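You operate a simulated robot arm through the tools that you are given. There is no shell and no other tool. Be economical: measure what you need, move in short steps, check, and stop when the job is done.

Carry out the task below with a simulated robot arm. There is one attempt and no reset: what you move stays moved.

## Task
Set the torque driver to 8, shut the red valve, then stand the capped steel tube on the lab jack.
Fine: leave the driver in its holder; wind the jack all the way up. Set down upright: capped steel tube.

The check looks at the end state, three seconds after you hand in, the way a careful person would. Anything else that was tipped, shoved, dropped, spilled or broken makes it a failure.

## Robot
A 7-joint arm with a two-finger parallel gripper on a trunk, on a base that drives. Base frame: it is fixed to the floor where the robot stands at the start and does not move with it; the origin is under the middle of the robot, x ahead of it, y to its left, z up. Readings come in mm, rad, newtons and seconds.
With the tool pointing down near the work surface it reaches from about 200 to 740 mm from the robot's upright axis, wherever it stands. Its first joint turns from -2.897 to 2.897 rad. Places, roughly: knob of the lab jack [500, -1300, 1000]; numbered ring of the driver [500, -200, 1000]; plate of the lab jack [500, -1300, 1000]; valve on the small steel cabinet [800, 0, 1200]. Payload 1.57 kg.
Tool frame: the origin (TCP) lies between the finger pads and is the grasp point; the fingertips stand 30 mm ahead of it; z points along the fingers, y is the line along which they close. Largest opening 110 mm; finger width 24, thickness 12; the body of the gripper, 48 by 112 mm, starts 78 mm behind the TCP.
Orientation is that of the tool frame in the base frame, as a unit quaternion [w, x, y, z]. With the fingers straight down and closing along the base's y, the tool's x points along the base's -x, its y along +y and its z along -z.

## Interface
- The arm moves only by the tool jog_arm. Its arguments are lists of equal length, an entry for each row: "dp": the shift along the tool's x, y, z in units of 100 mm (1.0 is 100 mm), a list of three; "turn": the turn, a rotation vector about the tool's x, y, z in units of 180 degrees (1.0 is 180 degrees), a list of three; "grip": the opening, from 0 (shut) to 1 (fully open). In form: {"dp": [[dx, dy, dz], ...], "turn": [[rx, ry, rz], ...], "grip": [grip, ...]}. A call has 1 to 8 rows; each row is the pose to reach, as a shift and turn from the pose commanded when the call began, along the tool's axes at that moment. A call with a number of a shift or a turn outside -1 to 1 is refused whole. Rows are played at 5 a second. More than 50 mm and 0.15 rad between two rows, or a gripper value outside its range, and nothing of the call is played. A pose out of reach is approached as far as the arm can. The call stops where the force on the tool passes 40 N (or 10 N more than at its start, if that is more) or the arm is blocked; 0.2 s more then pass. The fingers move at their own pace (about 45 mm/s each) and stop on an object; they squeeze with about 22 N. The grip force told is the motor's: it shows also when the fingers shut on nothing. Time passes only in rows, and 0.2 s behind the last, so rows that repeat a pose let the fingers close. It gives the time, the measured TCP pose, the force on the tool (base axes), the opening and the grip force at its end, in the units of the frame above (readings bear some noise), with the torque about the TCP (base axes, N m) and any sound that the robot's microphone picked up, and new pictures: "pictures" is both (left out), scene, wrist or none.
- Cameras (640 x 400 px; columns grow to the right, rows downward): "scene" is now at [15.8, 116.3, 1661.7]; the picture's right is [-0.46, -0.89, 0.00], its down [-0.57, 0.29, -0.77] and it looks along [0.68, -0.35, -0.64] (base axes); focal length 281 px, centre (320, 200). "wrist" rides on the gripper at [70, 16, -141] in the tool frame; the picture's right is [-0.23, 0.97, 0.00], its down [-0.86, -0.20, -0.48] and it looks along [-0.47, -0.11, 0.88] (tool axes); focal length 222 px, centre (320, 200). There is no depth. A picture from a camera that has moved, and an enlarged one, comes with that camera's place and axes in the base frame and with its lens.
- raise_lower(by): slides the trunk up (or, below 0, down) by that many mm; the arm and the scene camera ride with it, the base frame stays. It gives what a move gives, with no picture.
- base_move(legs): drives the robot by 1 to 6 legs, each [ahead, turn to the left] in mm and rad, along the robot's own axes; the way and the turn of a leg run together, so that a leg with both is an arc; at most 1500 mm and 3.142 rad a leg. The arm and the cameras ride along, it lands a little off, and it stops where it bumps. It gives what a move gives, and a new picture of the scene camera.
- turn_head(pan, tilt): turns the head with the scene camera to pan (to the left, within 2.705 rad either way) and tilt (down, from -0.506 to 1.204), counted from straight ahead of the robot. It gives what a move gives, and a new picture of the scene camera.
- inspect(camera, box): a new picture of the part [left, top, right, bottom] of that camera's present view, enlarged. The clock stands still meanwhile.
- sign_off(): hands the job in; it is judged then, once.

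Go step by step. Nothing tells you exact positions but the pictures and the camera data: compare them with the known pose of the tool, close in by small moves and look again before you grip or let go. The budget is 120 turns and 260 pictures, counting those below and the enlarged ones. Unless the task says otherwise, let go and move clear before handing in, and close with one line.

The tools are called after "Request:" as a command line: name --argument value ..., lists and objects as JSON in quotes. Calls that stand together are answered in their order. jog_arm: Moves the arm, as the interface text tells. Its arguments: {"type":"object","properties":{"dp":{"type":"array","items":{"type":"array","items":{"type":"number"}}},"turn":{"type":"array","items":{"type":"array","items":{"type":"number"}}},"grip":{"type":"array","items":{"type":"number"}},"pictures":{"type":"string","enum":["both","scene","wrist","none"]}},"required":["dp","turn","grip"]} The other tools are called the same way: raise_lower (by) slides the trunk up or down; base_move (legs) drives the base; turn_head (pan, tilt) turns the head that bears the scene camera; inspect (camera, box) takes an enlarged picture of a part of a camera's view; sign_off () hands the job in.

At the start:

```text
clock: 0.0
tool_pos: [395.8, 95.0, 1434.6]
tool_rot: [-0.001, 0.001, 1.0, 0.001]
force: [0.8, -0.4, 0.2]
moment: [-0.01, -0.01, 0.0]
opening: 109.9
gripper_force: 0.0
trunk travel left (down, up): [-590.0, 0.0]
robot x, y, heading: [-1.7, 1.1, -0.0]
head pan, tilt: [-0.475, 0.698]
```

scene: 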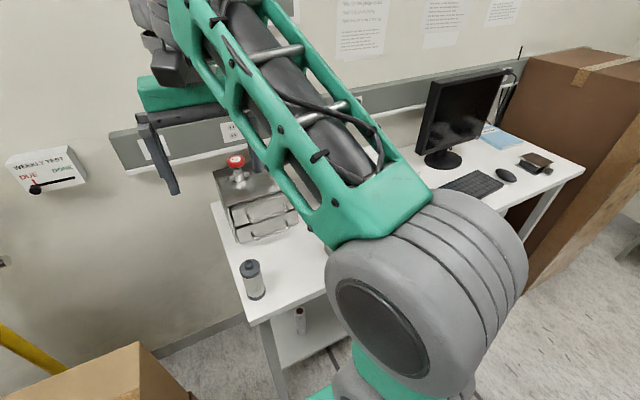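
wrist: 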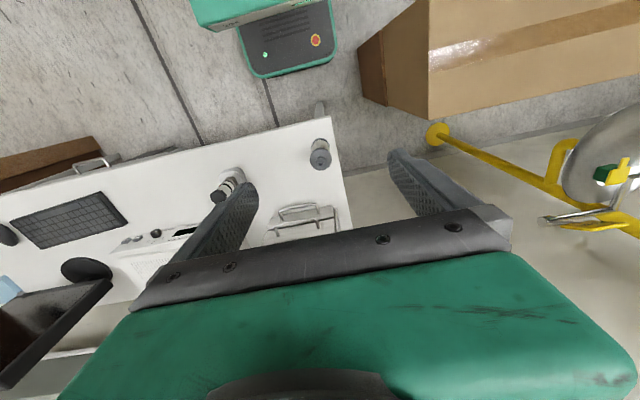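

I see a bench ahead with a steel cabinet (red valve), a capped tube at the bench's left end, and probably the driver behind the arm. I'll look around with the head first.

Request:
turn_head --pan -0.1 --tilt 0.75

Request:
turn_head --pan -1.2 --tilt 0.6

Request:
inspect --camera "wrist" --box '[160, 120, 360, 245]'

```text
clock: 0.8
tool_pos: [397.1, 95.1, 1433.9]
tool_rot: [0.0, -0.001, 1.0, 0.0]
force: [0.7, -0.9, 0.0]
moment: [0.03, -0.01, -0.02]
opening: 109.9
gripper_force: 0.0
trunk travel left (down, up): [-590.0, 0.0]
robot x, y, heading: [-0.3, 0.1, 0.002]
head pan, tilt: [-0.099, 0.75]
camera scene: at [22.7, 146.8, 1657.4], right [-0.1, -0.99, 0.0], down [-0.68, 0.07, -0.73], along [0.73, -0.07, -0.68], focal length 281 px, centre (320, 200)
```

scene: 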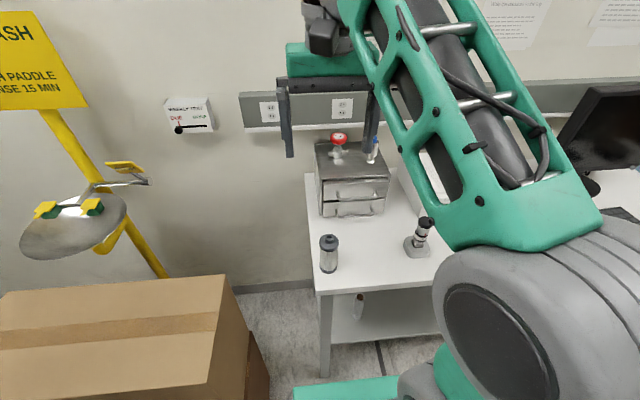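

```text
clock: 2.2
tool_pos: [397.6, 94.2, 1434.6]
tool_rot: [0.0, 0.001, 1.0, 0.001]
force: [0.6, 0.8, -0.2]
moment: [0.03, 0.02, 0.0]
opening: 110.0
gripper_force: 0.0
trunk travel left (down, up): [-590.0, 0.0]
robot x, y, heading: [-2.0, 3.4, 0.001]
head pan, tilt: [-1.201, 0.6]
camera scene: at [-27.8, 72.7, 1670.2], right [-0.93, -0.36, 0.0], down [-0.2, 0.53, -0.83], along [0.3, -0.77, -0.56], focal length 281 px, centre (320, 200)
```

scene: 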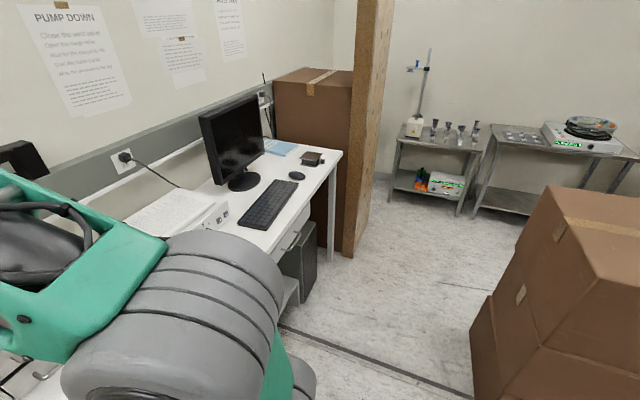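

```text
3.20 times, centred on (260, 182) of wrist
camera zoom: at [326.9, 111.6, 1576.9], right [0.23, 0.97, 0.0], down [0.86, -0.2, 0.48], along [0.47, -0.11, -0.88], focal length 711 px, centre (512, 256)
```

zoom: 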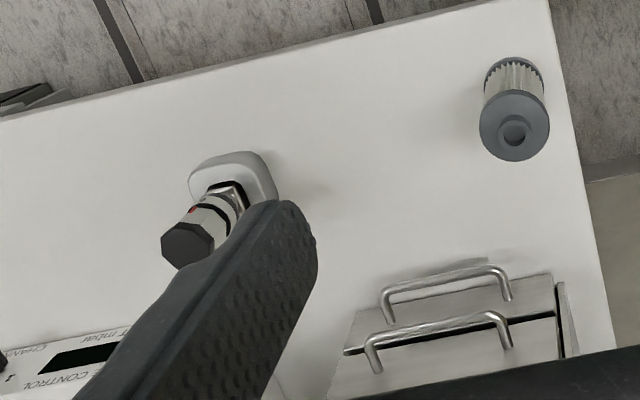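

The bench holds the driver in its holder, a grey-capped cylinder, the cabinet, and a dark small device at the right end, likely the lab jack. I'll zoom in on these.

Request:
inspect --camera "scene" --box '[240, 120, 360, 195]'

Request:
inspect --camera "scene" --box '[20, 0, 260, 150]'

Request:
turn_head --pan 0.1 --tilt 0.8

Request:
inspect --camera "scene" --box '[340, 100, 560, 238]'

Request:
inspect --camera "scene" --box '[360, 200, 520, 300]'

```text
5.33 times, centred on (300, 158) of scene
camera zoom: at [-27.8, 72.7, 1670.2], right [-0.93, -0.36, 0.0], down [-0.2, 0.53, -0.83], along [0.3, -0.77, -0.56], focal length 1499 px, centre (427, 427)
```

zoom: 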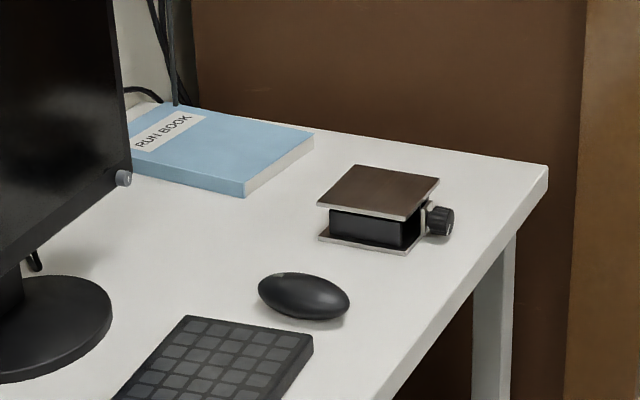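

```text
2.67 times, centred on (140, 75) of scene
camera zoom: at [-27.8, 72.7, 1670.2], right [-0.93, -0.36, 0.0], down [-0.2, 0.53, -0.83], along [0.3, -0.77, -0.56], focal length 750 px, centre (800, 533)
```

zoom: 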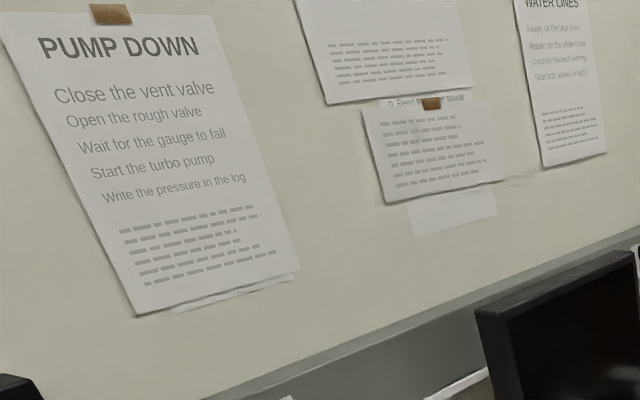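

```text
clock: 3.6
tool_pos: [396.9, 94.7, 1435.0]
tool_rot: [0.0, 0.0, 1.0, 0.0]
force: [0.1, 0.6, -0.1]
moment: [-0.02, 0.0, -0.02]
opening: 110.0
gripper_force: 0.1
trunk travel left (down, up): [-590.0, 0.0]
robot x, y, heading: [2.9, 0.1, -0.005]
head pan, tilt: [0.099, 0.799]
camera scene: at [20.5, 163.0, 1653.4], right [0.1, -1.0, 0.0], down [-0.71, -0.07, -0.7], along [0.69, 0.07, -0.72], focal length 281 px, centre (320, 200)
```

scene: 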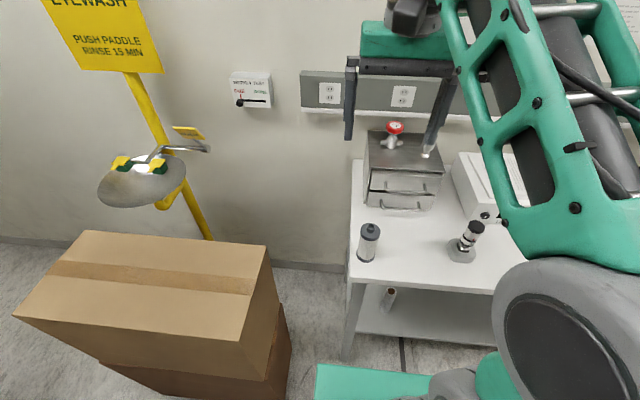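

```text
2.90 times, centred on (450, 169) of scene
camera zoom: at [20.5, 163.0, 1653.4], right [0.1, -1.0, 0.0], down [-0.71, -0.07, -0.7], along [0.69, 0.07, -0.72], focal length 815 px, centre (-57, 290)
```

zoom: 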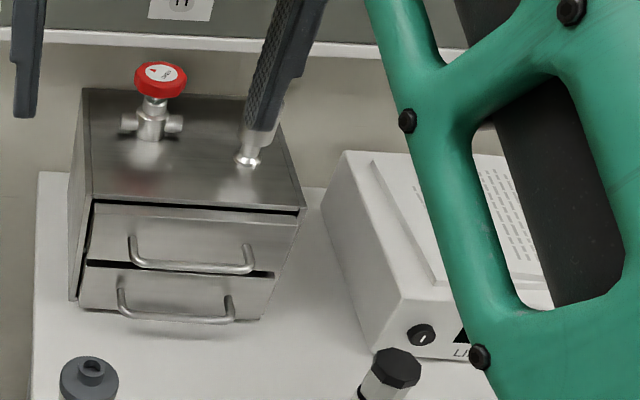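

```text
4.00 times, centred on (440, 250) of scene
camera zoom: at [20.5, 163.0, 1653.4], right [0.1, -1.0, 0.0], down [-0.71, -0.07, -0.7], along [0.69, 0.07, -0.72], focal length 1124 px, centre (-160, 0)
```

zoom: 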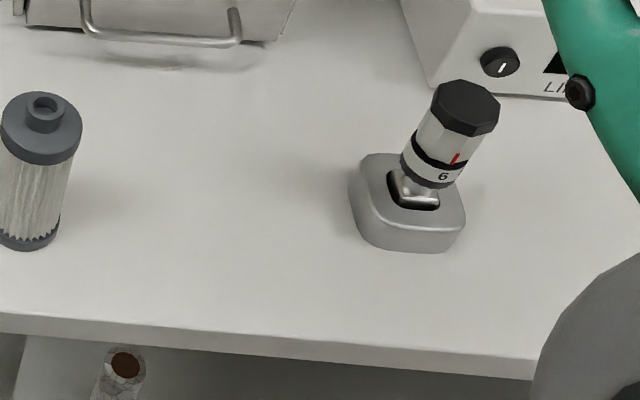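

The cabinet top carries the red valve and another object hidden by the gripper finger (blue top), possibly the capped tube. I'll move the arm left to see.

Request:
jog_arm --dp '[[0, 0.5, 0], [0, 1, 0], [0.25, 1, 0], [0.5, 1, 0]]' --turn '[[0, 0, 0], [0, 0, 0], [0, 0, 0], [0, 0, 0]]' --grip '[1, 1, 1, 1]' --pictures "none"

Request:
jog_arm --dp '[[0, 0.5, 0], [0, 1, 0], [0, 1, 0]]' --turn '[[0, 0, 0], [0, 0, 0], [0, 0, 0]]' --grip '[1, 1, 1]' --pictures "both"

Request:
turn_head --pan -0.2 --tilt 0.7

```text
clock: 4.7
tool_pos: [346.1, 195.6, 1434.7]
tool_rot: [0.001, 0.0, 1.0, 0.001]
force: [0.5, -0.4, 0.2]
moment: [-0.02, -0.01, -0.02]
opening: 110.0
gripper_force: 0.0
trunk travel left (down, up): [-590.0, 0.0]
robot x, y, heading: [-1.2, -0.6, 0.003]
head pan, tilt: [0.099, 0.799]
```

```text
clock: 5.5
tool_pos: [346.2, 295.3, 1433.7]
tool_rot: [0.0, 0.001, 1.0, 0.001]
force: [-0.4, 0.5, -0.2]
moment: [0.06, -0.01, -0.01]
opening: 110.0
gripper_force: 0.0
trunk travel left (down, up): [-590.0, 0.0]
robot x, y, heading: [1.4, 1.5, 0.006]
head pan, tilt: [0.099, 0.799]
camera scene: at [20.2, 162.4, 1653.4], right [0.1, -1.0, 0.0], down [-0.71, -0.07, -0.7], along [0.69, 0.07, -0.72], focal length 281 px, centre (320, 200)
camera wrist: at [277.1, 311.2, 1576.5], right [0.23, 0.97, 0.0], down [0.85, -0.2, 0.48], along [0.47, -0.11, -0.88], focal length 222 px, centre (320, 200)
```

scene: 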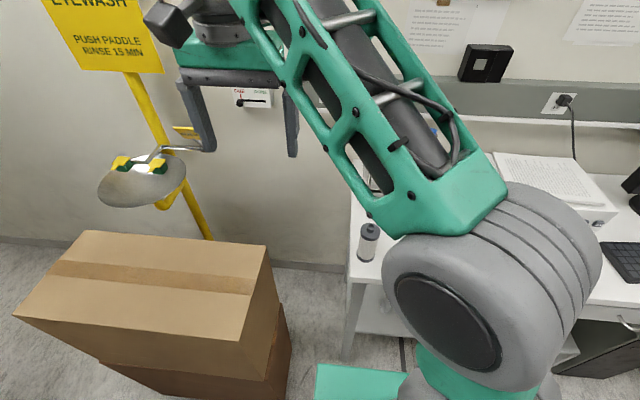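
wrist: 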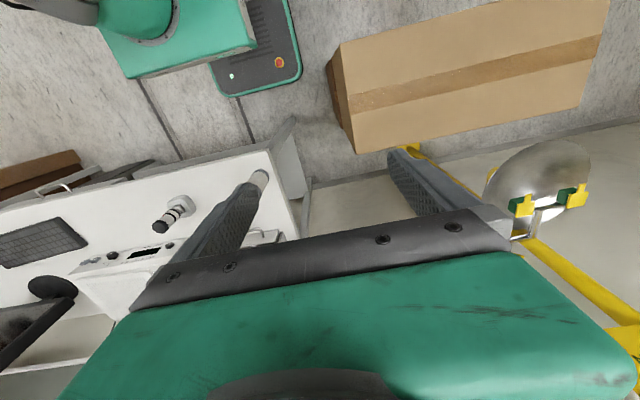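

```text
clock: 6.2
tool_pos: [346.9, 294.6, 1433.6]
tool_rot: [0.0, 0.0, 1.0, 0.0]
force: [0.3, -0.1, 0.9]
moment: [0.0, 0.02, -0.01]
opening: 109.9
gripper_force: 0.0
trunk travel left (down, up): [-590.0, 0.0]
robot x, y, heading: [-0.3, 0.6, 0.003]
head pan, tilt: [-0.201, 0.7]
camera scene: at [23.4, 138.3, 1661.6], right [-0.2, -0.98, 0.0], down [-0.63, 0.13, -0.76], along [0.75, -0.15, -0.64], focal length 281 px, centre (320, 200)
```

scene: 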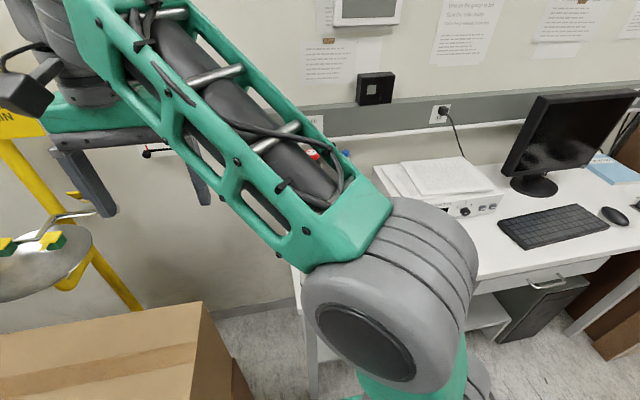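

The arm still blocks the view; moving it to the right instead.

Request:
jog_arm --dp '[[0, -0.5, 0], [0, -1, 0]]' --turn '[[0, 0, 0], [0, 0, 0]]' --grip '[1, 1]' --pictures "none"

Request:
jog_arm --dp '[[0, -0.5, 0], [0, -1, 0]]' --turn '[[0, 0, 0], [0, 0, 0]]' --grip '[1, 1]' --pictures "none"

Request:
jog_arm --dp '[[0, -0.5, 0], [0, -1, 0]]' --turn '[[0, 0, 0], [0, 0, 0]]' --grip '[1, 1]' --pictures "none"

Request:
jog_arm --dp '[[0, -0.5, 0], [0, -1, 0]]' --turn '[[0, 0, 0], [0, 0, 0]]' --grip '[1, 1]' --pictures "none"

Request:
jog_arm --dp '[[0, -0.5, 0], [0, -1, 0]]' --turn '[[0, 0, 0], [0, 0, 0]]' --grip '[1, 1]' --pictures "both"

```text
clock: 6.8
tool_pos: [345.7, 193.8, 1435.3]
tool_rot: [0.0, 0.0, 1.0, 0.0]
force: [0.6, 0.6, 0.4]
moment: [0.05, -0.01, -0.02]
opening: 110.1
gripper_force: 0.1
trunk travel left (down, up): [-590.0, 0.0]
robot x, y, heading: [0.7, -1.3, 0.0]
head pan, tilt: [-0.201, 0.7]
```

```text
clock: 7.5
tool_pos: [345.8, 93.8, 1436.9]
tool_rot: [0.001, 0.0, 1.0, 0.0]
force: [0.0, -0.4, 0.3]
moment: [0.03, 0.0, -0.01]
opening: 110.3
gripper_force: 0.2
trunk travel left (down, up): [-590.0, 0.0]
robot x, y, heading: [-4.2, -0.9, -0.001]
head pan, tilt: [-0.201, 0.7]
```

```text
clock: 8.0
tool_pos: [348.7, 15.3, 1434.1]
tool_rot: [0.004, 0.005, 1.0, 0.001]
force: [3.9, 0.7, -5.0]
moment: [0.1, 0.31, 0.06]
opening: 110.1
gripper_force: 0.0
trunk travel left (down, up): [-590.0, 0.0]
robot x, y, heading: [-0.1, -1.6, -0.003]
head pan, tilt: [-0.201, 0.7]
stopped in row 2: the force on the tool passed its limit (the readings are from after the stop); the commanded pose is now the measured one
```

```text
clock: 8.3
tool_pos: [349.6, 3.2, 1434.3]
tool_rot: [0.008, 0.009, 1.0, 0.001]
force: [0.0, 0.3, -1.1]
moment: [-0.02, 0.01, 0.03]
opening: 110.0
gripper_force: 0.0
trunk travel left (down, up): [-590.0, 0.0]
robot x, y, heading: [-0.3, 2.1, -0.001]
head pan, tilt: [-0.201, 0.7]
stopped in row 1: the force on the tool passed its limit (the readings are from after the stop); the commanded pose is now the measured one
```

```text
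clock: 8.7
tool_pos: [350.6, -22.1, 1434.8]
tool_rot: [0.01, 0.012, 1.0, 0.002]
force: [1.0, 0.0, -1.4]
moment: [-0.05, 0.0, -0.02]
opening: 110.0
gripper_force: 0.1
trunk travel left (down, up): [-590.0, 0.0]
robot x, y, heading: [0.6, -2.3, 0.001]
head pan, tilt: [-0.201, 0.7]
stopped in row 1: the force on the tool passed its limit (the readings are from after the stop); the commanded pose is now the measured one
camera scene: at [23.4, 137.4, 1661.7], right [-0.2, -0.98, 0.0], down [-0.63, 0.13, -0.76], along [0.75, -0.15, -0.64], focal length 281 px, centre (320, 200)
camera wrist: at [278.8, -4.4, 1575.8], right [0.25, 0.97, 0.01], down [0.84, -0.22, 0.49], along [0.48, -0.12, -0.87], focal length 222 px, centre (320, 200)
```

scene: 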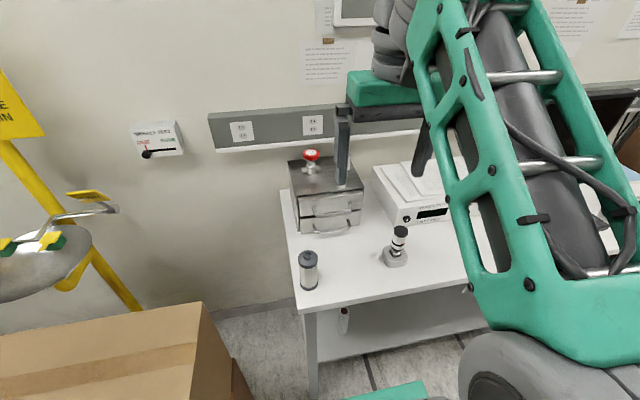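
wrist: 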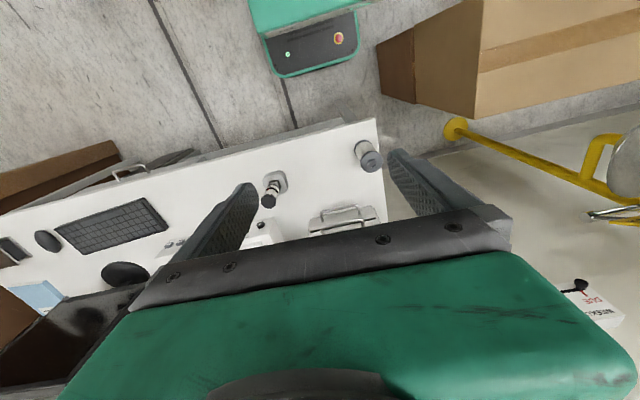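

The blue-topped object is still behind a finger. Moving slower and further right.

Request:
jog_arm --dp '[[0, -0.2, 0], [0, -0.4, 0], [0, -0.6, 0], [0, -0.8, 0], [0, -1.0, 0], [0, -1, 0]]' --turn '[[0, 0, 0], [0, 0, 0], [0, 0, 0], [0, 0, 0], [0, 0, 0], [0, 0, 0]]' --grip '[1, 1, 1, 1, 1, 1]' --pictures "scene"

Request:
inspect --camera "scene" --box '[270, 130, 430, 230]'

Request:
inspect --camera "scene" --box '[290, 215, 418, 295]'

```text
clock: 10.1
tool_pos: [348.4, -121.8, 1435.5]
tool_rot: [0.011, 0.011, 1.0, 0.002]
force: [4.3, -0.6, -6.3]
moment: [-0.21, 0.09, -0.11]
opening: 109.9
gripper_force: 0.0
trunk travel left (down, up): [-590.0, 0.0]
robot x, y, heading: [-4.2, -1.9, -0.003]
head pan, tilt: [-0.201, 0.7]
camera scene: at [23.4, 138.1, 1661.6], right [-0.2, -0.98, 0.0], down [-0.63, 0.13, -0.76], along [0.75, -0.15, -0.64], focal length 281 px, centre (320, 200)
```

scene: 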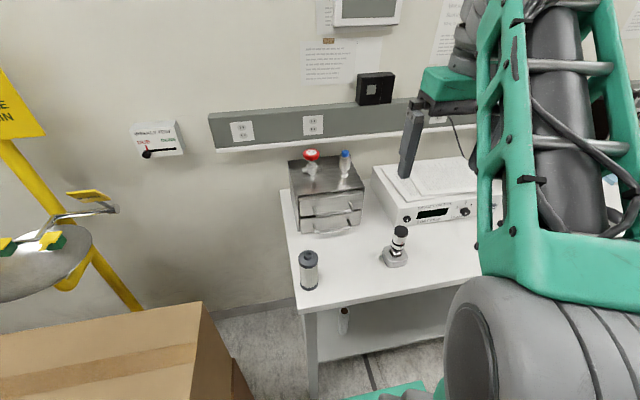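

```text
4.00 times, centred on (350, 180) of scene
camera zoom: at [23.4, 138.1, 1661.6], right [-0.2, -0.98, 0.0], down [-0.63, 0.13, -0.76], along [0.75, -0.15, -0.64], focal length 1124 px, centre (200, 280)
```

zoom: 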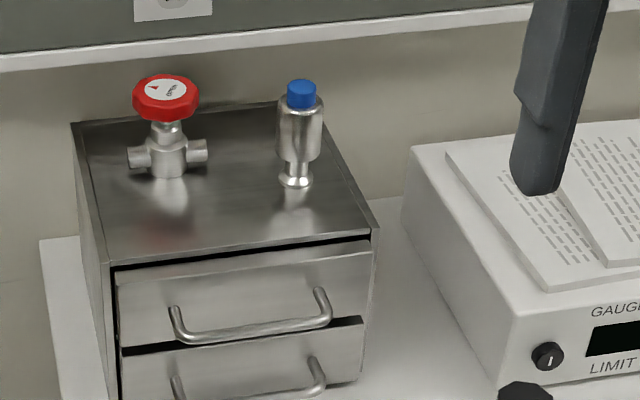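

```text
5.00 times, centred on (354, 255) of scene
camera zoom: at [23.4, 138.1, 1661.6], right [-0.2, -0.98, 0.0], down [-0.63, 0.13, -0.76], along [0.75, -0.15, -0.64], focal length 1405 px, centre (150, -75)
```

zoom: 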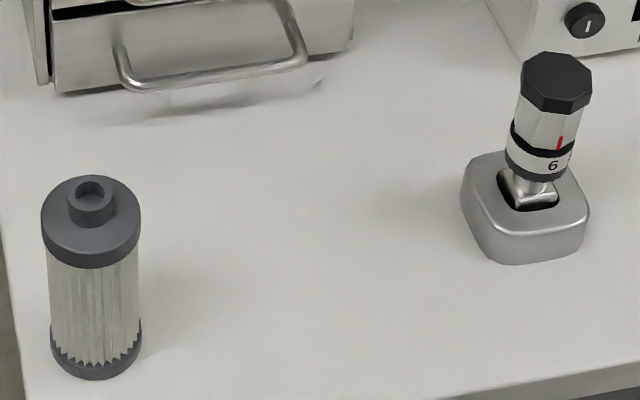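

The blue-capped steel tube stands on the cabinet next to the red valve. I'll check the shelf object and the valve label.

Request:
inspect --camera "scene" --box '[310, 290, 390, 340]'

Request:
inspect --camera "scene" --box '[290, 140, 362, 185]'

```text
8.00 times, centred on (350, 315) of scene
camera zoom: at [23.4, 138.1, 1661.6], right [-0.2, -0.98, 0.0], down [-0.63, 0.13, -0.76], along [0.75, -0.15, -0.64], focal length 2248 px, centre (80, -720)
```

zoom: 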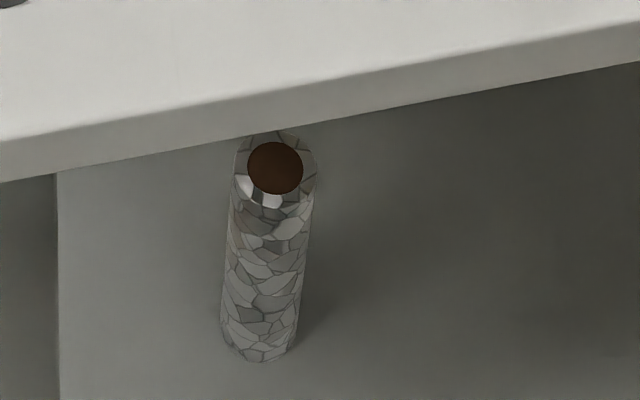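

```text
8.89 times, centred on (326, 162) of scene
camera zoom: at [23.4, 138.1, 1661.6], right [-0.2, -0.98, 0.0], down [-0.63, 0.13, -0.76], along [0.75, -0.15, -0.64], focal length 2498 px, centre (267, 533)
```

zoom: 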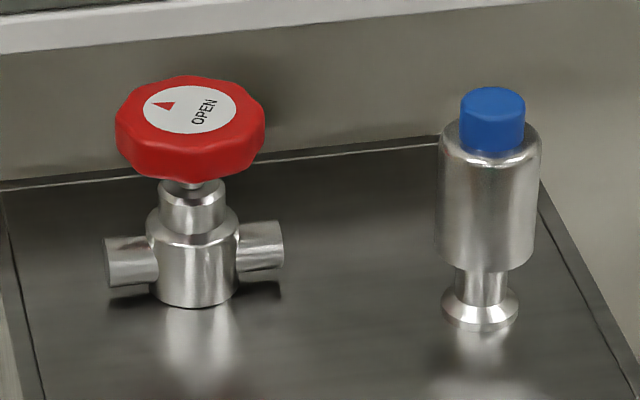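

The target tube is the blue-capped one on the cabinet; the valve has a red handle marked OPEN. First the driver: lower the trunk and bring the wrist camera close above it.

Request:
raise_lower --by -200

Request:
jog_arm --dp '[[-0.2, -0.2, 0], [-0.4, -0.4, 0], [-0.6, -0.6, 0], [-0.8, -0.68, 0], [-0.8, -0.68, 0]]' --turn '[[0, 0, 0], [0, 0, 0], [0, 0, 0], [0, 0, 0], [0, 0, 0]]' --grip '[1, 1, 1, 1, 1]' --pictures "both"

Request:
inspect --camera "wrist" --box '[240, 100, 400, 200]'

```text
clock: 12.2
tool_pos: [347.7, -122.3, 1235.5]
tool_rot: [0.01, 0.011, 1.0, 0.002]
force: [4.2, -1.5, -7.7]
moment: [-0.09, 0.06, -0.02]
opening: 109.9
gripper_force: 0.1
trunk travel left (down, up): [-390.0, 200.0]
robot x, y, heading: [3.6, 0.1, -0.003]
head pan, tilt: [-0.201, 0.7]
```

```text
clock: 13.0
tool_pos: [401.9, -176.5, 1235.7]
tool_rot: [0.014, 0.012, 1.0, -0.001]
force: [5.5, -5.6, -9.1]
moment: [0.68, -0.05, 0.37]
opening: 110.1
gripper_force: 0.1
trunk travel left (down, up): [-390.0, 200.0]
robot x, y, heading: [-1.2, -1.5, 0.003]
head pan, tilt: [-0.201, 0.7]
stopped in row 3: the force on the tool passed its limit (the readings are from after the stop); the commanded pose is now the measured one
camera scene: at [22.7, 138.7, 1461.5], right [-0.2, -0.98, 0.0], down [-0.63, 0.13, -0.77], along [0.75, -0.15, -0.64], focal length 281 px, centre (320, 200)
camera wrist: at [328.6, -158.5, 1376.0], right [0.25, 0.97, 0.01], down [0.84, -0.22, 0.5], along [0.49, -0.12, -0.86], focal length 222 px, centre (320, 200)
```

scene: 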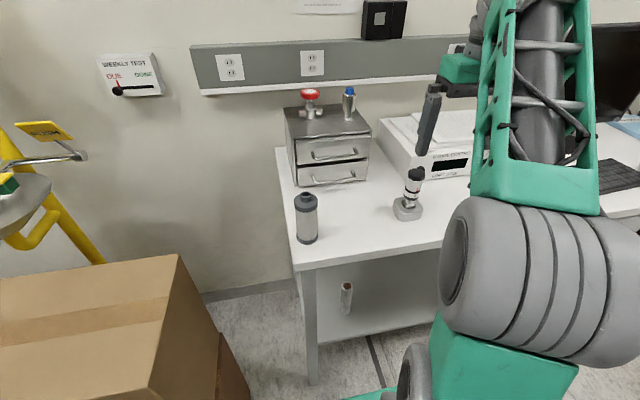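
wrist: 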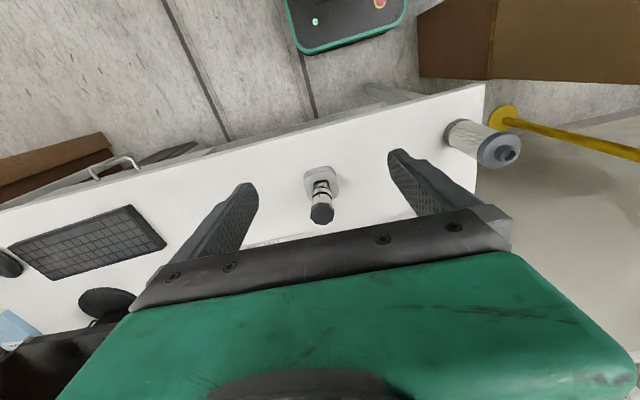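

```text
4.00 times, centred on (320, 150) of wrist
camera zoom: at [328.6, -158.5, 1376.0], right [0.25, 0.97, 0.01], down [0.84, -0.22, 0.5], along [0.49, -0.12, -0.86], focal length 888 px, centre (320, 400)
```

zoom: 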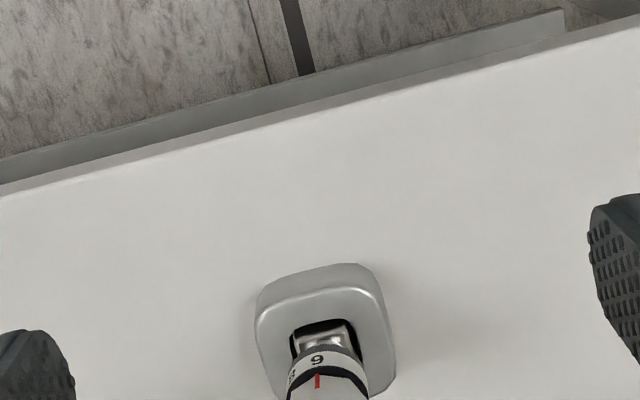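

Triangulating: driver cap top ≈ (525,-201,1075), valve knob ≈ (829,7,1175), tube cap ≈ (781,-100,1195), bench ≈ z 955. Moving closer to read the driver's ring.

Request:
jog_arm --dp '[[-0.1, -0.13, 0.2], [-0.18, -0.26, 0.4], [-0.18, -0.26, 0.6], [-0.18, -0.26, 0.8], [-0.18, -0.26, 1.0], [-0.18, -0.26, 1.0], [-0.18, -0.26, 1.0]]' --turn '[[0, 0, 0], [0, 0, 0], [0, 0, 0], [0, 0, 0], [0, 0, 0], [0, 0, 0], [0, 0, 0]]' --grip '[1, 1, 1, 1, 1, 1, 1]' --pictures "both"

Request:
inspect --camera "wrist" --box '[256, 140, 384, 220]'

Request:
inspect --camera "scene" --box '[376, 150, 456, 200]'

```text
clock: 14.6
tool_pos: [421.8, -204.0, 1135.2]
tool_rot: [0.012, 0.013, 1.0, 0.0]
force: [0.1, 0.0, 0.2]
moment: [0.04, -0.01, -0.01]
opening: 110.1
gripper_force: 0.1
trunk travel left (down, up): [-390.0, 200.0]
robot x, y, heading: [-5.3, -0.2, -0.004]
head pan, tilt: [-0.201, 0.7]
camera scene: at [23.4, 138.1, 1461.6], right [-0.2, -0.98, 0.0], down [-0.63, 0.13, -0.76], along [0.75, -0.15, -0.64], focal length 281 px, centre (320, 200)
camera wrist: at [349.3, -185.6, 1275.8], right [0.25, 0.97, 0.01], down [0.84, -0.22, 0.5], along [0.48, -0.12, -0.87], focal length 222 px, centre (320, 200)
```

scene: 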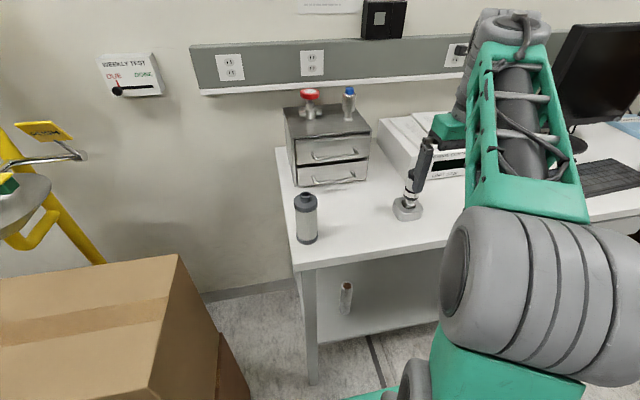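
wrist: 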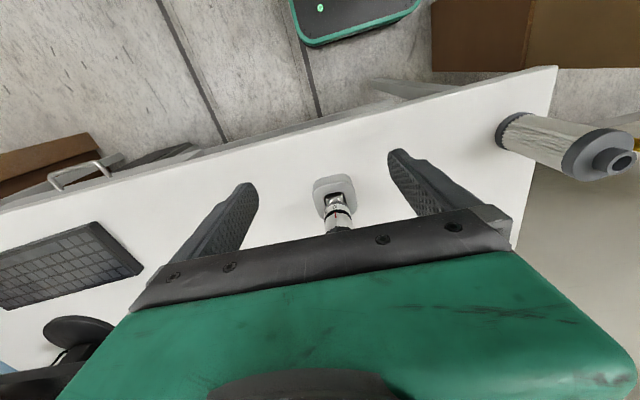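

```text
5.00 times, centred on (320, 180) of wrist
camera zoom: at [349.3, -185.6, 1275.8], right [0.25, 0.97, 0.01], down [0.84, -0.22, 0.5], along [0.48, -0.12, -0.87], focal length 1111 px, centre (320, 300)
```

zoom: 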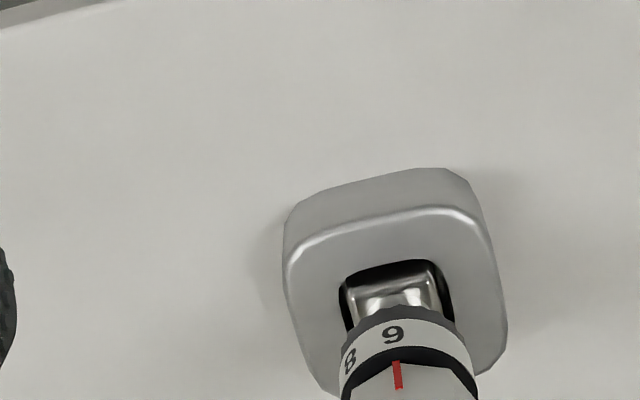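

```text
8.00 times, centred on (416, 175) of scene
camera zoom: at [23.4, 138.1, 1461.6], right [-0.2, -0.98, 0.0], down [-0.63, 0.13, -0.76], along [0.75, -0.15, -0.64], focal length 2248 px, centre (-448, 400)
```

zoom: 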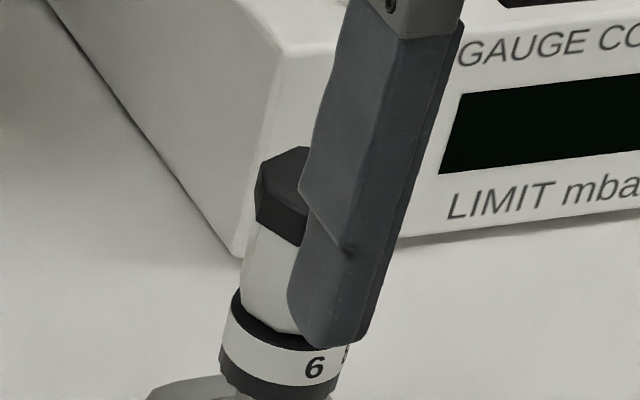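

The wrist picture is upside down: 6 sits at the red mark, with 8 to the robot's right of it, so the ring must turn clockwise seen from above. I'll move the gripper aside for a clear look at the driver's profile.

Request:
jog_arm --dp '[[0.3, -0.2, 0], [0.5, -0.4, 0], [0.6, -0.6, 0], [0.6, -0.8, 0], [0.6, -0.9, 0], [0.6, -0.9, 0]]' --turn '[[0, 0, 0], [0, 0, 0], [0, 0, 0], [0, 0, 0], [0, 0, 0], [0, 0, 0]]' --grip '[1, 1, 1, 1, 1, 1]' --pictures "none"

Request:
inspect --camera "scene" --box '[376, 155, 456, 225]'

Request:
inspect --camera "wrist" --box '[340, 100, 540, 225]'

```text
clock: 16.0
tool_pos: [360.0, -293.2, 1134.3]
tool_rot: [0.012, 0.013, 1.0, 0.0]
force: [0.3, 0.5, -1.1]
moment: [-0.03, -0.01, 0.02]
opening: 110.2
gripper_force: 0.1
trunk travel left (down, up): [-390.0, 200.0]
robot x, y, heading: [-1.9, 0.3, -0.001]
head pan, tilt: [-0.201, 0.7]
```

```text
5.71 times, centred on (416, 190) of scene
camera zoom: at [23.4, 138.0, 1461.6], right [-0.2, -0.98, 0.0], down [-0.63, 0.13, -0.76], along [0.75, -0.15, -0.64], focal length 1606 px, centre (-229, 257)
```

zoom: 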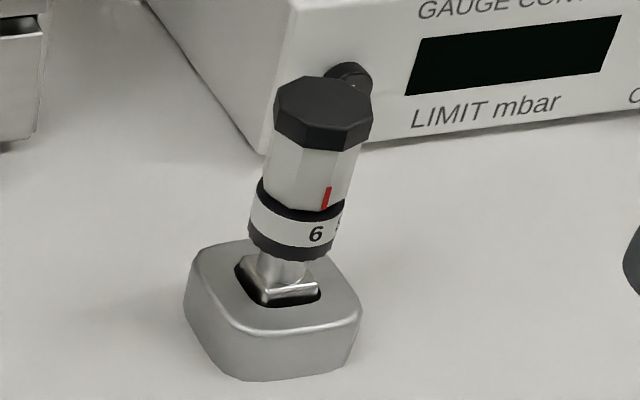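

```text
3.20 times, centred on (440, 162) of wrist
camera zoom: at [286.5, -274.2, 1275.0], right [0.25, 0.97, 0.01], down [0.84, -0.22, 0.5], along [0.48, -0.12, -0.87], focal length 711 px, centre (-64, 320)
```

zoom: 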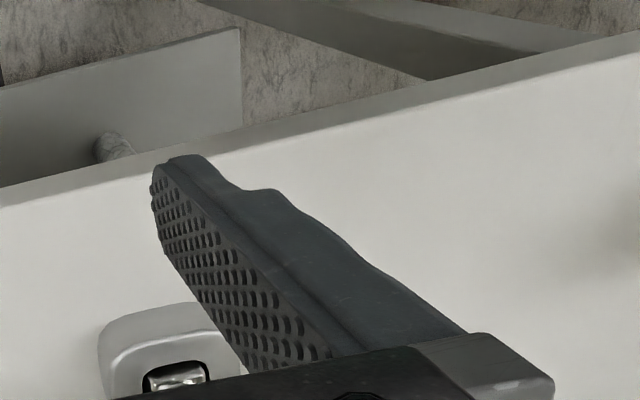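

The ring (≈42 mm wide, ≈30 mm tall, centre ≈ (524,-202,1022)) is as wide as the cap, so I'll grip it with the tool pitched forward, about 30° below horizontal, to touch the ring alone. Pitching now, off to the side.

Request:
jog_arm --dp '[[-0.1, 0, 0], [-0.2, 0, 0], [-0.3, 0, 0], [-0.4, 0, 0], [-0.5, 0, 0], [-0.6, 0, 0], [-0.6, 0, 0], [-0.6, 0, 0]]' --turn '[[0, -0.045, 0], [0, -0.09, 0], [0, -0.135, 0], [0, -0.18, 0], [0, -0.225, 0], [0, -0.27, 0], [0, -0.31, 0], [0, -0.333, 0]]' --grip '[1, 1, 1, 1, 1, 1, 1, 1]' --pictures "both"

```text
clock: 17.8
tool_pos: [382.9, -291.3, 1182.9]
tool_rot: [0.321, 0.012, 0.947, -0.004]
force: [0.8, -0.7, 0.5]
moment: [0.04, -0.03, 0.01]
opening: 109.7
gripper_force: 0.1
out of reach, approached as far as the arm can: row 4, 5, 6, 7, 8
trunk travel left (down, up): [-390.0, 200.0]
robot x, y, heading: [-0.6, 1.2, 0.002]
head pan, tilt: [-0.201, 0.7]
camera scene: at [23.4, 138.0, 1461.6], right [-0.2, -0.98, 0.0], down [-0.63, 0.13, -0.76], along [0.75, -0.15, -0.64], focal length 281 px, centre (320, 200)
camera wrist: at [243.2, -271.9, 1252.8], right [0.2, 0.97, 0.14], down [0.38, -0.21, 0.9], along [0.9, -0.13, -0.42], focal length 222 px, centre (320, 200)
```

scene: 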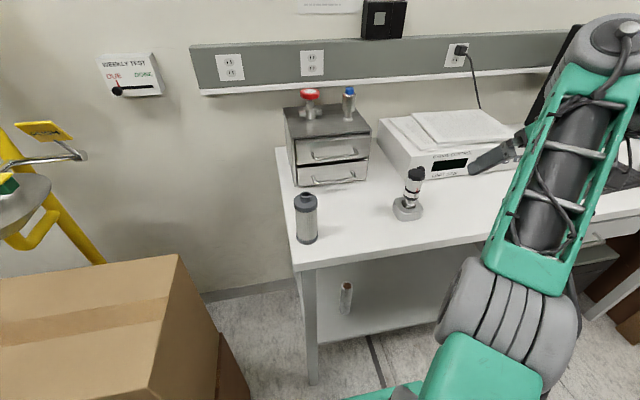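
wrist: 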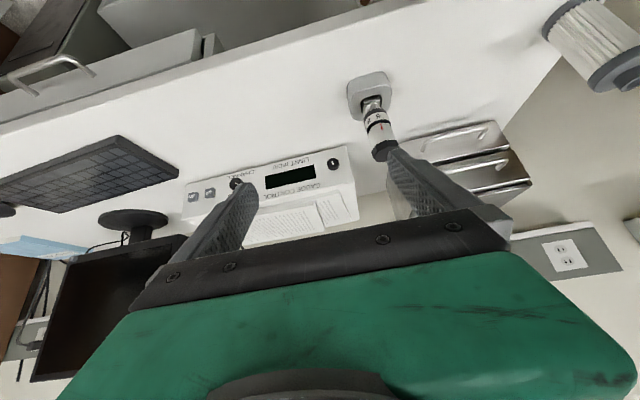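

The pitch was only partly reached (wrist too close to the robot). Moving forward to see whether it gets there.

Request:
jog_arm --dp '[[-0.15, 0, 0.26], [-0.3, 0, 0.52], [-0.3, 0, 0.52]]' --turn '[[0, 0, 0], [0, 0, 0], [0, 0, 0]]' --grip '[1, 1, 1]' --pictures "none"

```text
clock: 18.6
tool_pos: [429.7, -298.9, 1190.1]
tool_rot: [0.311, 0.011, 0.95, 0.001]
force: [0.5, -1.4, -0.8]
moment: [0.0, 0.01, -0.01]
opening: 109.9
gripper_force: 0.0
out of reach, approached as far as the arm can: row 1, 2, 3
trunk travel left (down, up): [-390.0, 200.0]
robot x, y, heading: [5.5, 0.5, 0.005]
head pan, tilt: [-0.201, 0.7]
```

It's a joint limit due to the low height relative to the shoulder. Lowering the trunk should help reach a forward-pitched pose.

Request:
raise_lower --by -130

Request:
jog_arm --dp '[[-0.3, 0, -0.17], [-0.6, 0, -0.35], [-0.9, 0, -0.52], [-0.9, 0, -0.52]]' --turn '[[0, 0, 0], [0, 0, 0], [0, 0, 0], [0, 0, 0]]' --grip '[1, 1, 1, 1]' --pictures "scene"

```text
clock: 20.2
tool_pos: [428.9, -298.4, 1060.5]
tool_rot: [0.312, 0.011, 0.95, 0.001]
force: [0.3, -0.1, 0.0]
moment: [-0.02, 0.02, -0.02]
opening: 110.1
gripper_force: 0.1
trunk travel left (down, up): [-260.0, 330.0]
robot x, y, heading: [-0.9, 1.4, -0.005]
head pan, tilt: [-0.201, 0.7]
```

```text
clock: 21.2
tool_pos: [471.8, -299.5, 1153.6]
tool_rot: [0.312, 0.012, 0.95, -0.002]
force: [1.0, 0.0, 0.3]
moment: [-0.02, -0.04, -0.01]
opening: 109.8
gripper_force: 0.1
trunk travel left (down, up): [-260.0, 330.0]
robot x, y, heading: [-2.4, -2.8, 0.003]
head pan, tilt: [-0.201, 0.7]
camera scene: at [23.5, 138.0, 1331.6], right [-0.2, -0.98, 0.0], down [-0.63, 0.13, -0.76], along [0.75, -0.15, -0.64], focal length 281 px, centre (320, 200)
```

scene: 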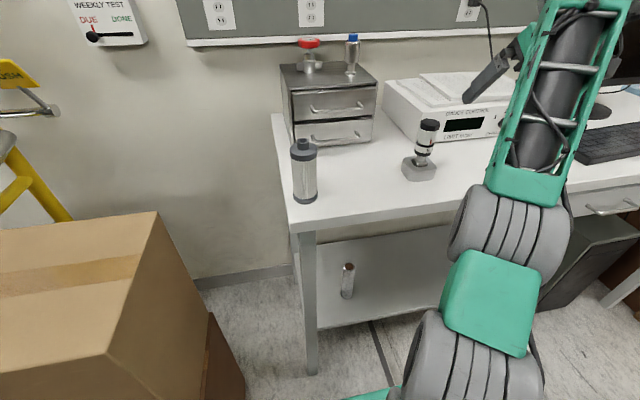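

That pose was reached. Now pitch further to about 60° from vertical.

Request:
jog_arm --dp '[[0, 0, 0], [0, 0, 0], [0, 0, 0], [0, 0, 0]]' --turn '[[0, -0.04, 0], [0, -0.08, 0], [0, -0.12, 0], [0, -0.133, 0]]' --grip '[1, 1, 1, 1]' --pictures "wrist"

```text
clock: 22.2
tool_pos: [511.2, -287.7, 1205.9]
tool_rot: [0.457, 0.021, 0.889, -0.021]
force: [-1.3, -0.4, -0.1]
moment: [-0.01, 0.04, 0.0]
opening: 110.3
gripper_force: 0.0
out of reach, approached as far as the arm can: row 1, 2, 3, 4
trunk travel left (down, up): [-260.0, 330.0]
robot x, y, heading: [0.5, -0.6, -0.0]
head pan, tilt: [-0.201, 0.7]
camera wrist: at [358.0, -262.2, 1231.8], right [0.19, 0.97, 0.17], down [0.1, -0.19, 0.98], along [0.98, -0.17, -0.13], focal length 222 px, centre (320, 200)
```

wrist: 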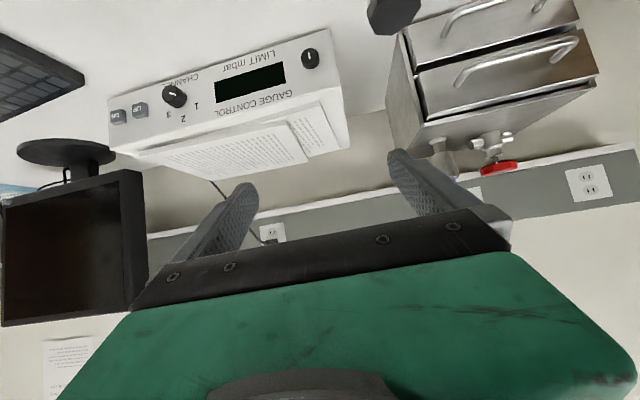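

Pitch ~54° was reached but higher up. Lowering the trunk in stages, keeping the gripper clear of the driver.

Request:
raise_lower --by -60

Request:
jog_arm --dp '[[0, -0.2, -0.2], [0, -0.4, -0.4], [0, -0.4, -0.4]]' --turn '[[0, 0, 0], [0, 0, 0], [0, 0, 0]]' --grip '[1, 1, 1]' --pictures "scene"

Request:
turn_head --pan -0.6 --tilt 0.9

```text
clock: 23.2
tool_pos: [512.8, -289.4, 1145.5]
tool_rot: [0.457, 0.02, 0.889, -0.019]
force: [-0.4, -0.1, -0.4]
moment: [-0.03, 0.01, -0.02]
opening: 109.9
gripper_force: 0.1
trunk travel left (down, up): [-200.0, 390.0]
robot x, y, heading: [3.3, 0.5, 0.004]
head pan, tilt: [-0.201, 0.7]
```

```text
clock: 24.0
tool_pos: [487.0, -296.0, 1152.8]
tool_rot: [0.452, 0.025, 0.891, -0.034]
force: [0.4, 0.2, -0.9]
moment: [-0.02, -0.03, 0.02]
opening: 110.0
gripper_force: 0.0
out of reach, approached as far as the arm can: row 1, 2, 3
trunk travel left (down, up): [-200.0, 390.0]
robot x, y, heading: [2.3, 1.1, 0.003]
head pan, tilt: [-0.201, 0.7]
camera scene: at [23.2, 138.0, 1271.6], right [-0.2, -0.98, 0.0], down [-0.63, 0.13, -0.77], along [0.75, -0.15, -0.64], focal length 281 px, centre (320, 200)
```

scene: 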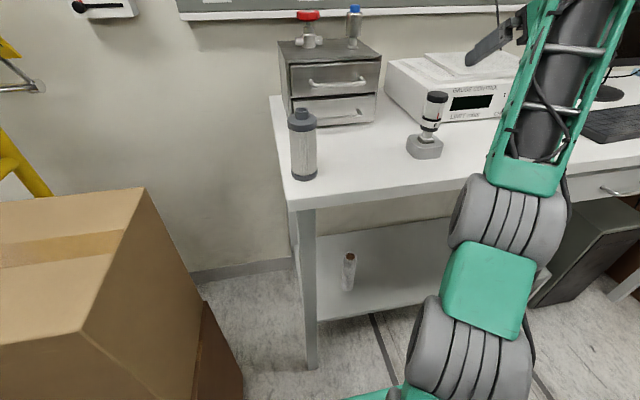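

```text
clock: 24.9
tool_pos: [487.4, -295.2, 1153.5]
tool_rot: [0.451, 0.025, 0.891, -0.034]
force: [0.0, -0.2, 0.0]
moment: [0.0, 0.01, -0.01]
opening: 110.0
gripper_force: 0.2
trunk travel left (down, up): [-200.0, 390.0]
robot x, y, heading: [-1.3, -0.5, 0.001]
head pan, tilt: [-0.6, 0.901]
camera scene: at [2.5, 112.3, 1255.5], right [-0.56, -0.83, 0.0], down [-0.65, 0.44, -0.62], along [0.51, -0.35, -0.78], focal length 281 px, centre (320, 200)
```

scene: 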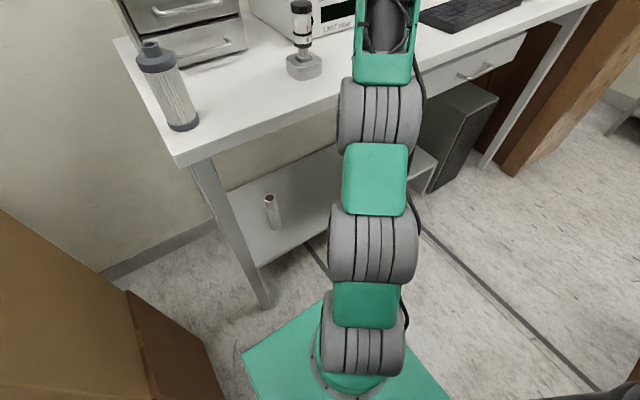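

The elbow is about 85 mm from the bench edge; backing the base up ~120 mm would give margin and an easier forward pitch. Checking behind first.

Request:
turn_head --pan 2.6 --tilt 0.9

Request:
turn_head --pan -2.6 --tilt 0.9

```text
clock: 27.6
tool_pos: [487.6, -296.9, 1152.5]
tool_rot: [0.451, 0.025, 0.892, -0.034]
force: [0.1, 0.4, 0.5]
moment: [-0.01, 0.02, 0.01]
opening: 110.0
gripper_force: 0.1
trunk travel left (down, up): [-200.0, 390.0]
robot x, y, heading: [4.0, 1.6, -0.002]
head pan, tilt: [2.601, 0.901]
camera scene: at [-124.6, 193.8, 1255.5], right [0.52, 0.86, 0.0], down [0.67, -0.4, -0.62], along [-0.53, 0.32, -0.78], focal length 281 px, centre (320, 200)
```

scene: 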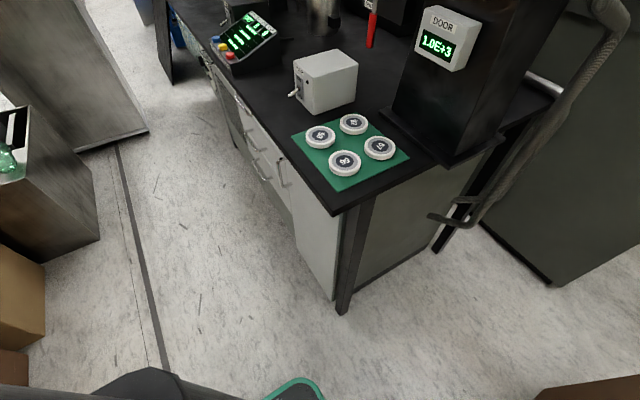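

```text
clock: 31.7
tool_pos: [486.5, -295.2, 1153.0]
tool_rot: [0.451, 0.025, 0.892, -0.034]
force: [-0.5, -1.2, -0.4]
moment: [-0.03, 0.01, 0.0]
opening: 110.1
gripper_force: 0.1
trunk travel left (down, up): [-200.0, 390.0]
robot x, y, heading: [-0.4, -2.1, -0.0]
head pan, tilt: [-2.601, 0.901]
camera scene: at [-124.5, 116.0, 1255.5], right [-0.52, 0.86, 0.0], down [0.67, 0.4, -0.62], along [-0.53, -0.32, -0.78], focal length 281 px, centre (320, 200)
```

scene: 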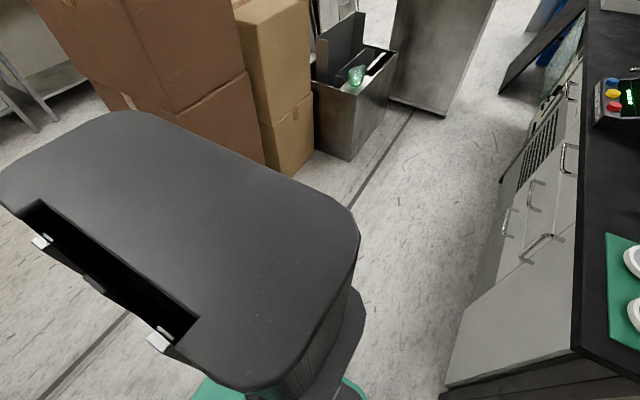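

There is free space behind. Backing up 120 mm, then extending the arm.

Request:
base_move --legs '[[-120, 0]]'

Request:
turn_head --pan -0.3 --tilt 0.7

Request:
jog_arm --dp '[[0, 0, 0.3], [0, 0, 0.6], [0, 0, 0.8], [0, 0, 0.8]]' --turn '[[0, 0, 0], [0, 0, 0], [0, 0, 0], [0, 0, 0]]' --grip '[1, 1, 1, 1]' --pictures "both"

```text
clock: 32.9
tool_pos: [365.2, -296.2, 1152.4]
tool_rot: [0.451, 0.024, 0.891, -0.033]
force: [-0.1, 0.3, -0.1]
moment: [-0.03, -0.01, -0.01]
opening: 110.0
gripper_force: 0.1
trunk travel left (down, up): [-200.0, 390.0]
robot x, y, heading: [-120.6, -0.8, 0.006]
head pan, tilt: [-2.601, 0.901]
camera scene: at [-245.6, 115.7, 1255.5], right [-0.52, 0.86, 0.0], down [0.67, 0.41, -0.62], along [-0.53, -0.32, -0.78], focal length 281 px, centre (320, 200)
```

scene: 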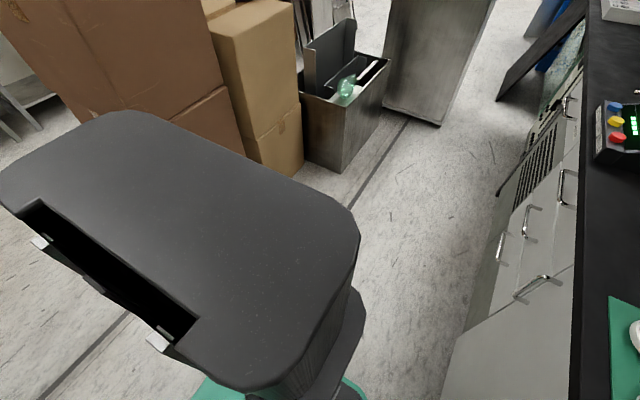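

```text
clock: 35.0
tool_pos: [365.7, -294.9, 1153.5]
tool_rot: [0.451, 0.025, 0.892, -0.035]
force: [0.1, 0.2, 0.6]
moment: [0.03, 0.02, -0.01]
opening: 110.1
gripper_force: 0.1
trunk travel left (down, up): [-200.0, 390.0]
robot x, y, heading: [-121.4, 0.2, 0.003]
head pan, tilt: [-0.3, 0.7]
camera scene: at [-100.0, 129.7, 1271.6], right [-0.29, -0.96, 0.0], down [-0.62, 0.19, -0.76], along [0.73, -0.23, -0.64], focal length 281 px, centre (320, 200)
```

scene: 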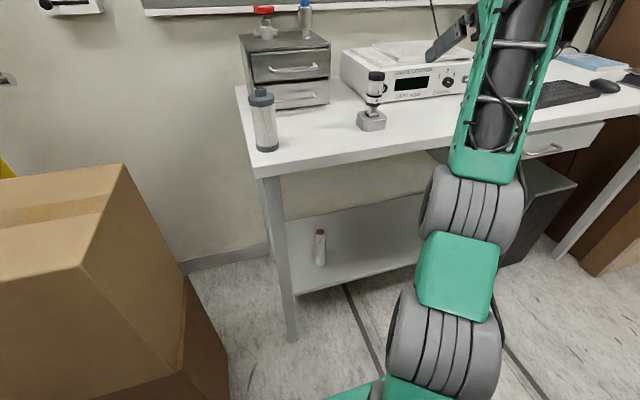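

```text
clock: 36.0
tool_pos: [431.4, -302.4, 1105.5]
tool_rot: [0.451, 0.024, 0.892, -0.034]
force: [0.3, 0.3, -0.2]
moment: [-0.04, 0.0, -0.01]
opening: 109.8
gripper_force: 0.1
out of reach, approached as far as the arm can: row 1, 2
trunk travel left (down, up): [-200.0, 390.0]
robot x, y, heading: [-121.2, -1.2, 0.0]
head pan, tilt: [-0.3, 0.7]
camera scene: at [-99.8, 129.6, 1271.6], right [-0.29, -0.96, 0.0], down [-0.62, 0.19, -0.76], along [0.73, -0.22, -0.64], focal length 281 px, centre (320, 200)
camera wrist: at [277.3, -272.6, 1133.4], right [0.21, 0.97, 0.15], down [0.11, -0.17, 0.98], along [0.97, -0.19, -0.14], focal length 222 px, centre (320, 200)
```

scene: 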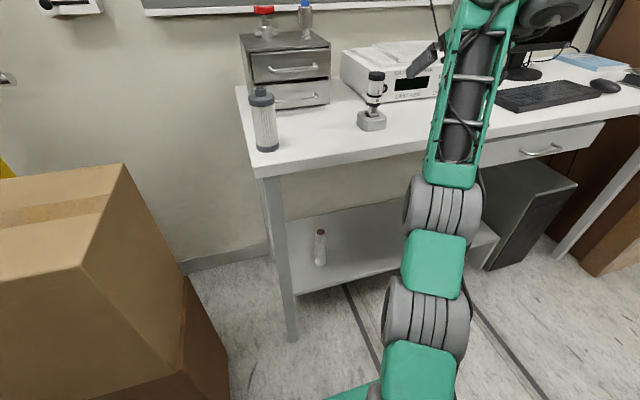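
wrist: 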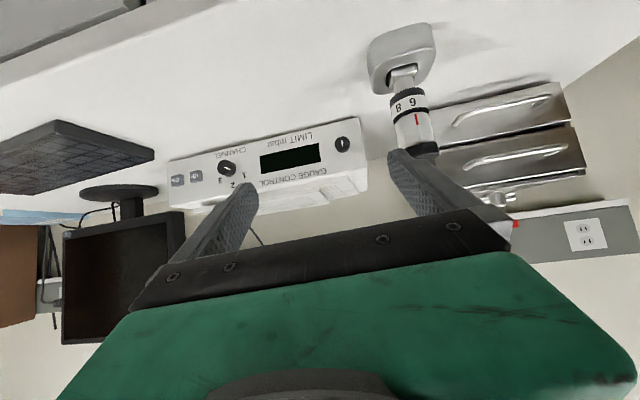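

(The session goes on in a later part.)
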